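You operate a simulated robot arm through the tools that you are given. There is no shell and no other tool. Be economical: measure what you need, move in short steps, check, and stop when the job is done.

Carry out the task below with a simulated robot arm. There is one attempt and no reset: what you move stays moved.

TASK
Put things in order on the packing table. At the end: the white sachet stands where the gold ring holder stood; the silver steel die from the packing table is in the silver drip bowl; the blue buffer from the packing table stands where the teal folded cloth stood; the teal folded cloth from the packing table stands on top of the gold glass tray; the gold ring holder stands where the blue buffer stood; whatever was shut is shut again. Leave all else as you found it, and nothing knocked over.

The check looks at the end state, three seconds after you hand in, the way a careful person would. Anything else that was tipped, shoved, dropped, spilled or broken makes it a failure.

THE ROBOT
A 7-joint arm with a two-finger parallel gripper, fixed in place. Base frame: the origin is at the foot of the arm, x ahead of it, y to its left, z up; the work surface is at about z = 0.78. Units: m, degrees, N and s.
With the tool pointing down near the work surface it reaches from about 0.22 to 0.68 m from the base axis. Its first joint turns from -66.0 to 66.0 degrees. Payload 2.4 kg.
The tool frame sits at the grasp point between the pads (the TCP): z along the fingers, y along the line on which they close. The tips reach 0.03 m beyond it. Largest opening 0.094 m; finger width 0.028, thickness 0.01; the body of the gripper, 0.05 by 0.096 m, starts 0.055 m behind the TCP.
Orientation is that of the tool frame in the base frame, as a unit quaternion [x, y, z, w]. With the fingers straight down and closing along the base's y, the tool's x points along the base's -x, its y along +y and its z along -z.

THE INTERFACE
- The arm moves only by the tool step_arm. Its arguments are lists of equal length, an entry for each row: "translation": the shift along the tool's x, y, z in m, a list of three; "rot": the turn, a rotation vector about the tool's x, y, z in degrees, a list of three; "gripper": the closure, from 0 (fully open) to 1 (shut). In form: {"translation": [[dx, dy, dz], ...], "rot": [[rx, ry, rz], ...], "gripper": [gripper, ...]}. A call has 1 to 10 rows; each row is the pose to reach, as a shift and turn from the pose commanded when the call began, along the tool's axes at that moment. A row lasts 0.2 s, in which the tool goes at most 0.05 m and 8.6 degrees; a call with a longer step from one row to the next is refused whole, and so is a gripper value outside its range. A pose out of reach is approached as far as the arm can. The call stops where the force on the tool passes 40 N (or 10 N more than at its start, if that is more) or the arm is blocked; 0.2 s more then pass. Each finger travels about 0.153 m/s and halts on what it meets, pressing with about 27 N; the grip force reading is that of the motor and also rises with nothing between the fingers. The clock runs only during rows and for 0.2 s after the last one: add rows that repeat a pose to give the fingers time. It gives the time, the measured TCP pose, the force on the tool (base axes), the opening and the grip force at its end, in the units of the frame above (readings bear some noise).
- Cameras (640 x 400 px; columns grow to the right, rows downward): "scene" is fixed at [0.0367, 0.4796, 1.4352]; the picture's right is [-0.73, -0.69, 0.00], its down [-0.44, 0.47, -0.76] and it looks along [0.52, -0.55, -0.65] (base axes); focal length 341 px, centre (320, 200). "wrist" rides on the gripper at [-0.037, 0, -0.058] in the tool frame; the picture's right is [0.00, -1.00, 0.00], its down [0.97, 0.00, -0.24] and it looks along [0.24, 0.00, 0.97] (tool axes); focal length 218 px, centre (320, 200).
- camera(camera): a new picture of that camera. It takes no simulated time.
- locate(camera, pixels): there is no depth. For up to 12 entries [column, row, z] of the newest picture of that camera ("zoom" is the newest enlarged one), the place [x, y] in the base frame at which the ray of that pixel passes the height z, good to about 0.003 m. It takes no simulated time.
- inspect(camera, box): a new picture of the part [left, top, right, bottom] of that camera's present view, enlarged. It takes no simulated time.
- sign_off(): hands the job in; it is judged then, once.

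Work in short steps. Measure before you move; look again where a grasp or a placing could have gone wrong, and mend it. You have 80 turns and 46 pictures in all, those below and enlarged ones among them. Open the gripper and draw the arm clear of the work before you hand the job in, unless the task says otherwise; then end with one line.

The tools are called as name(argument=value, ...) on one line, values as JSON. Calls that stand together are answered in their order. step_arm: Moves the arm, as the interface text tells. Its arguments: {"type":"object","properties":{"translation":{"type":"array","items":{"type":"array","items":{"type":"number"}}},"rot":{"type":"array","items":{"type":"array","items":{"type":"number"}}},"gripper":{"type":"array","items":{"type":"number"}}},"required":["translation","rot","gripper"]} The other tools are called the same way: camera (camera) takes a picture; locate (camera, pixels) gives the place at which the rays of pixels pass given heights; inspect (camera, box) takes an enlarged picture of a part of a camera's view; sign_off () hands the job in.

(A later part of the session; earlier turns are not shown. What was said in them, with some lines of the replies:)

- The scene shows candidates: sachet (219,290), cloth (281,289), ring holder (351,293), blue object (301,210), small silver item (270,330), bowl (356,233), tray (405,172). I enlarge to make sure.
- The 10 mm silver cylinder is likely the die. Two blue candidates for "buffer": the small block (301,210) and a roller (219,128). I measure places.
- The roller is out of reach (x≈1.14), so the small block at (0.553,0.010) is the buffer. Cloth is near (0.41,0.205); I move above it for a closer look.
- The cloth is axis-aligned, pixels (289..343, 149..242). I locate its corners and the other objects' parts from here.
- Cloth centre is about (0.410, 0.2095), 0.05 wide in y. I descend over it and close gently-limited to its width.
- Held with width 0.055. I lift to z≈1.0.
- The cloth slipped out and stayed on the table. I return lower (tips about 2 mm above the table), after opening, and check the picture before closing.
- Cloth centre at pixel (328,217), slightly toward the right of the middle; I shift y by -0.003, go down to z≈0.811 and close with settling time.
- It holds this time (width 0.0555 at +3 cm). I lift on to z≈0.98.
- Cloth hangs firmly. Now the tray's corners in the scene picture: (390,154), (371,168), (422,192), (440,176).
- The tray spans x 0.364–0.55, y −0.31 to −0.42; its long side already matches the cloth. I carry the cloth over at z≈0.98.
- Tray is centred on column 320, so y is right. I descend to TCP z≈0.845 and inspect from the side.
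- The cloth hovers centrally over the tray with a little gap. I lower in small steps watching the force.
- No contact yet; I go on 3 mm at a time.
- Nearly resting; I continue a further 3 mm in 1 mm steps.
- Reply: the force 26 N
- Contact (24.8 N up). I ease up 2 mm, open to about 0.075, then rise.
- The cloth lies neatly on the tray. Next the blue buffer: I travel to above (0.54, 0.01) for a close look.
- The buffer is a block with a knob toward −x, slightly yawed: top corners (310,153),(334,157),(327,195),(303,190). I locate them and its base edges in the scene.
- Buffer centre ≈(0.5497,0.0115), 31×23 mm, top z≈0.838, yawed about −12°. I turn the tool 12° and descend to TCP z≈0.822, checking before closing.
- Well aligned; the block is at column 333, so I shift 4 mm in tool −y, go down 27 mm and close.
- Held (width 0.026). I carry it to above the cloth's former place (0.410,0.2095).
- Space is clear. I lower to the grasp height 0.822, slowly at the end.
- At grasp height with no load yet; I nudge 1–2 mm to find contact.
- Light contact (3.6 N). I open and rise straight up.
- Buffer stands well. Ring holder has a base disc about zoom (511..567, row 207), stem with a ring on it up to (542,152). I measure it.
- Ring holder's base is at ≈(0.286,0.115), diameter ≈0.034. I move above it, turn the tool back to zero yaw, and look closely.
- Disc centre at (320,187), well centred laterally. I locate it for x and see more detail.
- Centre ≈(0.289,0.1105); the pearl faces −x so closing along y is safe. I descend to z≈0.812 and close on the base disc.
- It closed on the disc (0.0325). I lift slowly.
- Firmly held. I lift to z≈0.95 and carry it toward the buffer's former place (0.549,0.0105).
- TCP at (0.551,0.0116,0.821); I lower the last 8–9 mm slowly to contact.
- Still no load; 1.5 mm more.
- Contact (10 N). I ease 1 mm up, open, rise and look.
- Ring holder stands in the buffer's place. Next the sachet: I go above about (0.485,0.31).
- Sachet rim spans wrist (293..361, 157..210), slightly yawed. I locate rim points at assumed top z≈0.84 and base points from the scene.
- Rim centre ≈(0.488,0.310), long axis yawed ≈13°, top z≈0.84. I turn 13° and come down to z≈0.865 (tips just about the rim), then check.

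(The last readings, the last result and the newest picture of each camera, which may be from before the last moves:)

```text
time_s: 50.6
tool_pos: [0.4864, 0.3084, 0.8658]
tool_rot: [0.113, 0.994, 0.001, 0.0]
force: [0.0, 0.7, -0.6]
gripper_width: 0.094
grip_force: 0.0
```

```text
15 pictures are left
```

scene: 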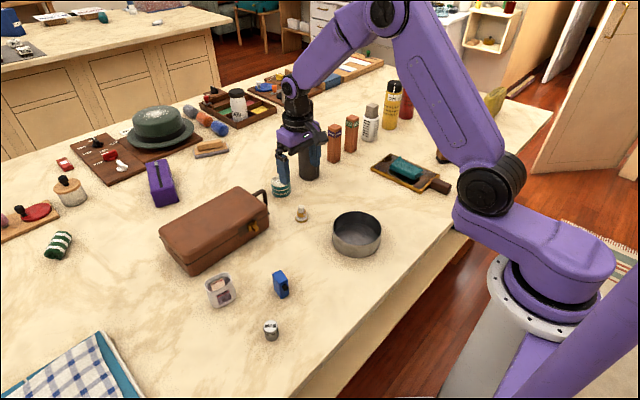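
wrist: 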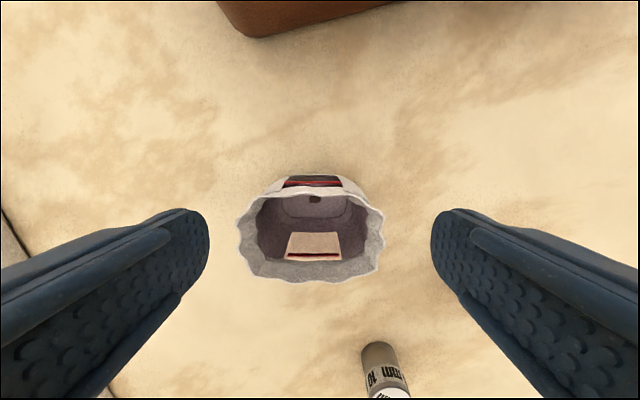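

Centred (rim mid column 311, row 237 as expected). I shift 3 mm in +y, descend to z≈0.82 and close.

step_arm(translation=[[0, 0.003, 0.02], [0, 0.003, 0.04], [0, 0.003, 0.046], [0, 0.003, 0.046], [0, 0.003, 0.046], [0, 0.003, 0.046], [0, 0.003, 0.046], [0, 0.003, 0.046]], rot=[[0, 0, 0], [0, 0, 0], [0, 0, 0], [0, 0, 0], [0, 0, 0], [0, 0, 0], [0, 0, 0], [0, 0, 0]], gripper=[0, 0, 0, 0.2, 0.4, 0.7, 1, 1])

step_arm(translation=[[0, 0, -0.004], [0, 0, -0.01], [0, 0, -0.018], [0, 0, -0.028], [0, 0, -0.028]], rot=[[0, 0, 0], [0, 0, 0], [0, 0, 0], [0, 0, 0], [0, 0, 0]], gripper=[1, 1, 1, 1, 1])

camera(camera="wrist")

```text
time_s: 52.4
tool_pos: [0.4883, 0.3087, 0.8186]
tool_rot: [0.114, 0.994, 0.0, 0.001]
force: [0.3, 0.5, -0.6]
gripper_width: 0.0551
grip_force: 26.9
```

```text
time_s: 53.6
tool_pos: [0.4888, 0.3084, 0.8476]
tool_rot: [0.113, 0.994, 0.0, 0.0]
force: [-0.2, -0.1, 0.0]
gripper_width: 0.0552
grip_force: 27.4
```

```text
14 pictures are left
```

wrist: 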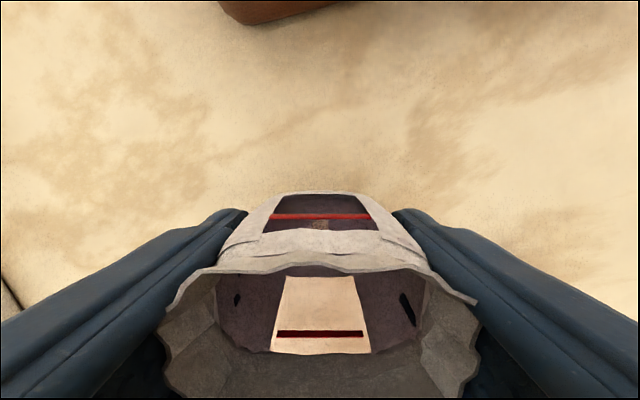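

Held with contents in place. I lift to z≈0.96 and carry it smoothly to the ring holder's former place (0.289,0.111).

step_arm(translation=[[0, 0, -0.02], [0, 0, -0.05], [0, 0, -0.08], [0, 0, -0.105], [0, 0, -0.112], [0, 0, -0.112]], rot=[[0, 0, 0], [0, 0, 0], [0, 0, 0], [0, 0, 0], [0, 0, 0], [0, 0, 0]], gripper=[1, 1, 1, 1, 1, 1])

step_arm(translation=[[0.01, -0.0158, 0], [0.028, -0.0443, 0], [0.048, -0.0759, 0], [0.068, -0.1075, 0], [0.088, -0.1391, 0], [0.108, -0.1707, 0], [0.128, -0.2023, 0], [0.143, -0.226, 0], [0.1502, -0.2374, 0], [0.1502, -0.2374, 0]], rot=[[0, 0, 0], [0, 0, 0], [0, 0, 0], [0, 0, 0], [0, 0, 0], [0, 0, 0], [0, 0, 0], [0, 0, 0], [0, 0, 0], [0, 0, 0]], gripper=[1, 1, 1, 1, 1, 1, 1, 1, 1, 1])

step_arm(translation=[[0, 0, 0.02], [0, 0, 0.05], [0, 0, 0.08], [0, 0, 0.105], [0, 0, 0.12], [0, 0, 0.13], [0, 0, 0.13]], rot=[[0, 0, 0], [0, 0, 0], [0, 0, 0], [0, 0, 0], [0, 0, 0], [0, 0, 0], [0, 0, 0]], gripper=[1, 1, 1, 1, 1, 1, 1])

inspect(camera="scene", box=[260, 220, 420, 340])

```text
time_s: 55.0
tool_pos: [0.4896, 0.31, 0.9592]
tool_rot: [0.113, 0.994, 0.0, 0.0]
force: [0.2, 0.3, 0.1]
gripper_width: 0.0554
grip_force: 27.6
```

```text
time_s: 57.2
tool_pos: [0.2884, 0.1118, 0.9584]
tool_rot: [0.113, 0.994, 0.0, 0.0]
force: [-1.0, -0.1, -0.6]
gripper_width: 0.0552
grip_force: 26.7
```

```text
time_s: 58.8
tool_pos: [0.289, 0.1132, 0.8279]
tool_rot: [0.112, 0.994, 0.0, 0.0]
force: [0.0, 0.1, -0.6]
gripper_width: 0.0553
grip_force: 27.2
```

```text
3.33 times, centred on (340, 280) of scene
```

zoom: 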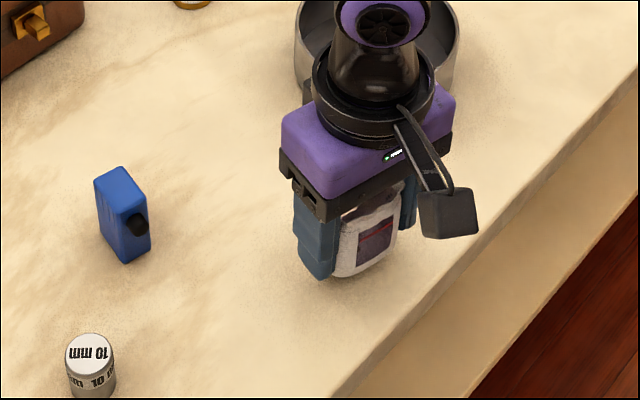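

Position good. Lower the last 9 mm and seek contact.

step_arm(translation=[[0, 0, 0.004], [0, 0, 0.007], [0, 0, 0.009], [0, 0, 0.009]], rot=[[0, 0, 0], [0, 0, 0], [0, 0, 0], [0, 0, 0]], gripper=[1, 1, 1, 1])

step_arm(translation=[[0, 0, 0.0005], [0, 0, 0.001], [0, 0, 0.001]], rot=[[0, 0, 0], [0, 0, 0], [0, 0, 0]], gripper=[1, 1, 1])

```text
time_s: 59.8
tool_pos: [0.2896, 0.1118, 0.8204]
tool_rot: [0.112, 0.994, 0.0, 0.001]
force: [0.3, -0.2, 0.4]
gripper_width: 0.0553
grip_force: 26.7
```

```text
time_s: 60.6
tool_pos: [0.2893, 0.1127, 0.8191]
tool_rot: [0.113, 0.994, 0.0, 0.0]
force: [0.0, -0.1, 0.0]
gripper_width: 0.0553
grip_force: 27.3
```

Not yet touching; another 1.5 mm.

step_arm(translation=[[0, 0, 0.0005], [0, 0, 0.001], [0, 0, 0.0015], [0, 0, 0.0015]], rot=[[0, 0, 0], [0, 0, 0], [0, 0, 0], [0, 0, 0]], gripper=[1, 1, 1, 1])

```text
time_s: 61.6
tool_pos: [0.2898, 0.1118, 0.8183]
tool_rot: [0.112, 0.994, 0.0, 0.0]
force: [-1.1, 1.1, 23.0]
gripper_width: 0.055
grip_force: 27.3
```

Contact (23 N). I ease 1.2 mm, open and rise.

step_arm(translation=[[0, 0, -0.0012], [0, 0, -0.0012], [0, 0, -0.0012], [0, 0, -0.0012], [0, 0, -0.0012], [0, 0, -0.015], [0, 0, -0.04], [0, 0, -0.08], [0, 0, -0.12], [0, 0, -0.14]], rot=[[0, 0, 0], [0, 0, 0], [0, 0, 0], [0, 0, 0], [0, 0, 0], [0, 0, 0], [0, 0, 0], [0, 0, 0], [0, 0, 0], [0, 0, 0]], gripper=[1, 0.3, 0.1, 0, 0, 0, 0, 0, 0, 0])

camera(camera="wrist")

```text
time_s: 63.8
tool_pos: [0.2916, 0.1101, 0.9599]
tool_rot: [0.114, 0.993, 0.0, 0.0]
force: [-0.8, -0.2, 0.6]
gripper_width: 0.094
grip_force: 0.2
```

```text
12 pictures are left
```

wrist: 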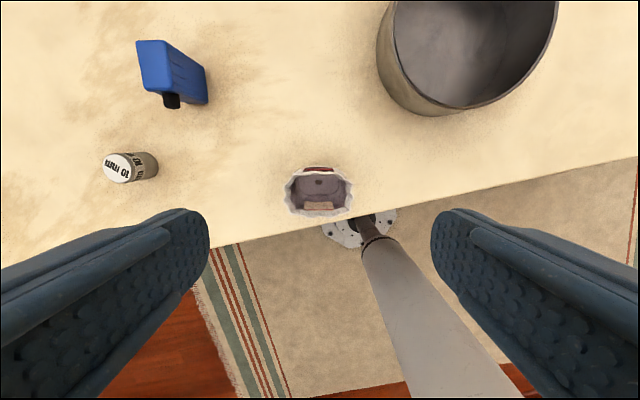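

Sachet stands in place, contents inside. Now the die near (0.350,0.289): I move above and un-yaw.

step_arm(translation=[[-0.0033, 0.0375, 0], [-0.0066, 0.075, 0], [-0.01, 0.1125, 0], [-0.0133, 0.15, 0], [-0.0166, 0.1875, 0], [-0.0166, 0.1875, 0.03], [-0.0166, 0.1875, 0.06], [-0.0166, 0.1875, 0.06]], rot=[[0, 0, -3], [0, 0, -6], [0, 0, -9], [0, 0, -12], [0, 0, -13], [0, 0, -13], [0, 0, -13], [0, 0, -13]], gripper=[0, 0, 0, 0, 0, 0, 0, 0])

camera(camera="wrist")

```text
time_s: 65.6
tool_pos: [0.3486, 0.2902, 0.8977]
tool_rot: [-0.001, 1.0, 0.0, 0.0]
force: [-0.2, -0.2, -0.3]
gripper_width: 0.0941
grip_force: 0.1
```

```text
11 pictures are left
```

wrist: 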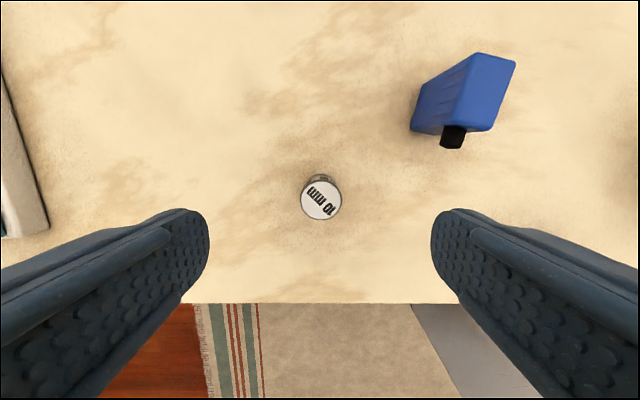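

Die top centred at (321,200). I locate it and also get the bowl's geometry from the scene.

locate(camera="wrist", pixels=[[321, 200, 0.81], [301, 200, 0.81], [342, 200, 0.81], [321, 176, 0.78]])

inspect(camera="scene", box=[310, 190, 410, 270])

```text
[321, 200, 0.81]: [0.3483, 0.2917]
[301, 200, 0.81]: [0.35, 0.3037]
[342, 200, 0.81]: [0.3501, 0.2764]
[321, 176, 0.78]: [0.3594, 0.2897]
```

```text
5.00 times, centred on (360, 230) of scene
```

zoom: 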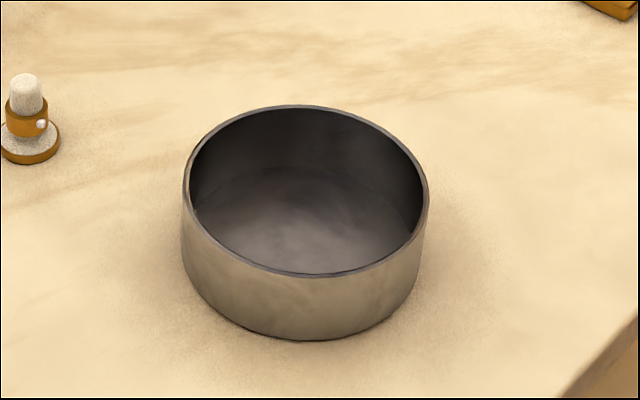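

Die centre ≈(0.349,0.290), diameter 0.027. Now bowl points: rim left 184, right 428, far 105, near 276; base bottom row 340.

locate(camera="zoom", pixels=[[306, 340, 0.78], [306, 276, 0.82], [306, 105, 0.82], [184, 190, 0.82], [428, 190, 0.82], [306, 276, 0.83], [306, 105, 0.83], [306, 188, 0.83]])

step_arm(translation=[[0, 0, 0.03], [0, 0, 0.06], [0, 0, 0.083], [0, 0, 0.083], [0, 0, 0.083], [0, 0, 0.083], [0, 0, 0.083], [0, 0, 0.083]], rot=[[0, 0, 0], [0, 0, 0], [0, 0, 0], [0, 0, 0], [0, 0, 0], [0, 0, 0], [0, 0, 0], [0, 0, 0]], gripper=[0, 0, 0, 0, 0.4, 0.7, 1, 1])

```text
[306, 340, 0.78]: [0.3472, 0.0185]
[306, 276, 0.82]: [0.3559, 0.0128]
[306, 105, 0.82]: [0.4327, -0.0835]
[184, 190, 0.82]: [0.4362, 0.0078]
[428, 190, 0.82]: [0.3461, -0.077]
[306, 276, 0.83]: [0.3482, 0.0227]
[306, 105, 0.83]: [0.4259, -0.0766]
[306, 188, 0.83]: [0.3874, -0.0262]
```

```text
time_s: 67.4
tool_pos: [0.3502, 0.2905, 0.8125]
tool_rot: [0.0, 1.0, 0.0, 0.0]
force: [0.3, -0.6, 0.5]
gripper_width: 0.0273
grip_force: 26.5
```

Die held (0.0273). Bowl centre ≈(0.388,−0.027), rim z≈0.828, radius ≈0.062. I lift, then carry it above the bowl.

step_arm(translation=[[0, 0, -0.005], [0, 0, -0.02], [0, 0, -0.05], [0, 0, -0.09], [0, 0, -0.125], [0, 0, -0.125]], rot=[[0, 0, 0], [0, 0, 0], [0, 0, 0], [0, 0, 0], [0, 0, 0], [0, 0, 0]], gripper=[1, 1, 1, 1, 1, 1])

step_arm(translation=[[-0.004, -0.03, 0], [-0.009, -0.07, 0], [-0.014, -0.11, 0], [-0.019, -0.15, 0], [-0.024, -0.19, 0], [-0.029, -0.23, 0], [-0.034, -0.27, 0], [-0.037, -0.3, 0], [-0.038, -0.3175, 0], [-0.038, -0.3175, 0]], rot=[[0, 0, 0], [0, 0, 0], [0, 0, 0], [0, 0, 0], [0, 0, 0], [0, 0, 0], [0, 0, 0], [0, 0, 0], [0, 0, 0], [0, 0, 0]], gripper=[1, 1, 1, 1, 1, 1, 1, 1, 1, 1])

camera(camera="wrist")

```text
time_s: 68.8
tool_pos: [0.3483, 0.2936, 0.9393]
tool_rot: [-0.002, 1.0, 0.0, 0.0]
force: [0.2, 0.3, -1.4]
gripper_width: 0.0271
grip_force: 27.3
```

```text
time_s: 71.0
tool_pos: [0.3867, -0.0267, 0.94]
tool_rot: [0.0, 1.0, 0.0, 0.0]
force: [0.2, 0.1, -0.9]
gripper_width: 0.0274
grip_force: 27.4
```

```text
9 pictures are left
```

wrist: 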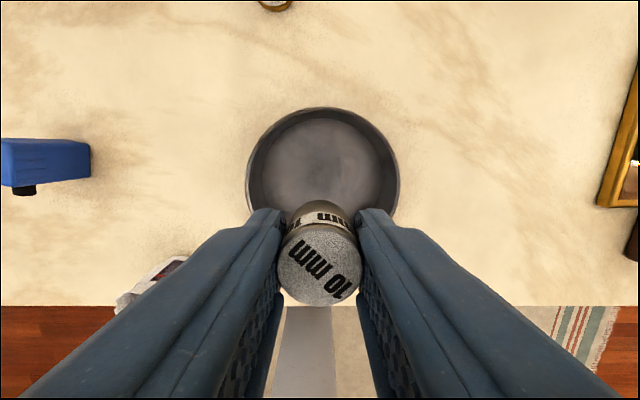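

Laterally centred (rim 247..398). Fore-aft I verify with locate on the far rim.

locate(camera="wrist", pixels=[[322, 107, 0.828], [247, 183, 0.828], [398, 183, 0.828], [322, 180, 0.783], [322, 113, 0.828]])

```text
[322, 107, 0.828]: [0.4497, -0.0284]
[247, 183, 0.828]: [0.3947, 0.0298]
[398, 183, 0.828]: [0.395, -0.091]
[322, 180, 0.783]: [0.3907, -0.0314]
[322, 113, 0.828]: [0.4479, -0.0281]
```

Bowl centre ≈(0.390,−0.029), radius 0.060; nearly aligned. I shift 3 mm and lower into the bowl to TCP z≈0.825.

step_arm(translation=[[-0.003, -0.002, 0.03], [-0.003, -0.002, 0.065], [-0.003, -0.002, 0.095], [-0.003, -0.002, 0.11], [-0.003, -0.002, 0.115], [-0.003, -0.002, 0.115]], rot=[[0, 0, 0], [0, 0, 0], [0, 0, 0], [0, 0, 0], [0, 0, 0], [0, 0, 0]], gripper=[1, 1, 1, 1, 1, 1])

step_arm(translation=[[0, 0, 0.0015], [0, 0, 0.003], [0, 0, 0.0045], [0, 0, 0.0045]], rot=[[0, 0, 0], [0, 0, 0], [0, 0, 0], [0, 0, 0]], gripper=[1, 1, 1, 1])

```text
time_s: 72.4
tool_pos: [0.3887, -0.027, 0.8256]
tool_rot: [0.0, 1.0, 0.0, 0.0]
force: [0.3, 0.2, -1.1]
gripper_width: 0.0272
grip_force: 27.0
```

```text
time_s: 73.4
tool_pos: [0.3893, -0.0263, 0.8201]
tool_rot: [-0.002, 1.0, -0.001, -0.001]
force: [-1.1, 1.5, 9.0]
gripper_width: 0.027
grip_force: 27.0
```

Contact with the bowl floor (9 N). I open only to about 0.05 and rise.

step_arm(translation=[[0, 0, -0.0008], [0, 0, -0.0008], [0, 0, -0.0008], [0, 0, -0.0008], [0, 0, -0.015], [0, 0, -0.05], [0, 0, -0.095], [0, 0, -0.14], [0, 0, -0.18], [0, 0, -0.18]], rot=[[0, 0, 0], [0, 0, 0], [0, 0, 0], [0, 0, 0], [0, 0, 0], [0, 0, 0], [0, 0, 0], [0, 0, 0], [0, 0, 0], [0, 0, 0]], gripper=[1, 0.5, 0.5, 0.5, 0.5, 0.5, 0.5, 0.2, 0, 0])

camera(camera="scene")

camera(camera="wrist")

```text
time_s: 75.6
tool_pos: [0.3897, -0.0304, 1.0043]
tool_rot: [-0.001, 1.0, 0.0, 0.0]
force: [0.7, 0.2, -0.2]
gripper_width: 0.0938
grip_force: 0.1
```

```text
8 pictures are left
```

scene: 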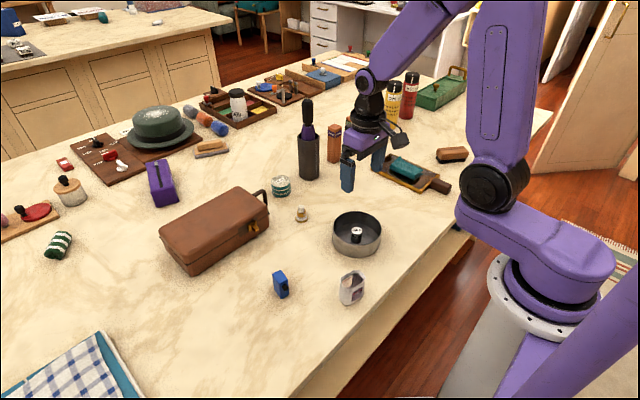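

```text
7 pictures are left
```

wrist: 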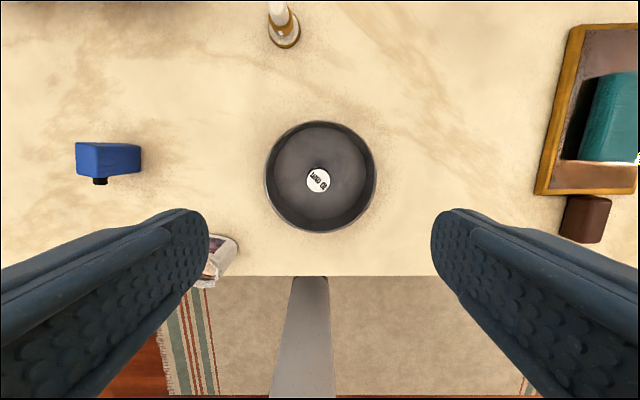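

Everything seems in place: die in the bowl, sachet at (353,288). One enlarged check of the placed objects.

inspect(camera="scene", box=[250, 190, 400, 320])

locate(camera="scene", pixels=[[302, 216, 0.785], [352, 302, 0.782]])

```text
3.08 times, centred on (325, 255) of scene
```

zoom: 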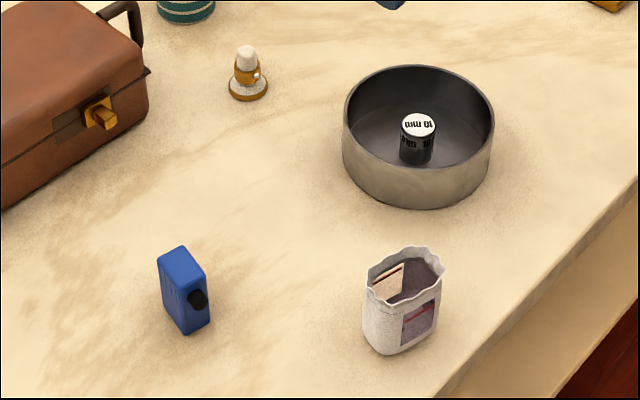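

```text
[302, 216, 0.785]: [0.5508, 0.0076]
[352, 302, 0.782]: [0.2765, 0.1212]
```

All objects are upright and in their places, the gripper is open and the arm is clear at z≈1.0; I hand in.

sign_off()

```text
The job is handed in.
```

I handed the job in with everything in place and upright in the last pictures: the cloth is on the tray, the die is in the bowl, and the buffer, ring holder and sachet stand in their new spots. Nothing shut was opened.
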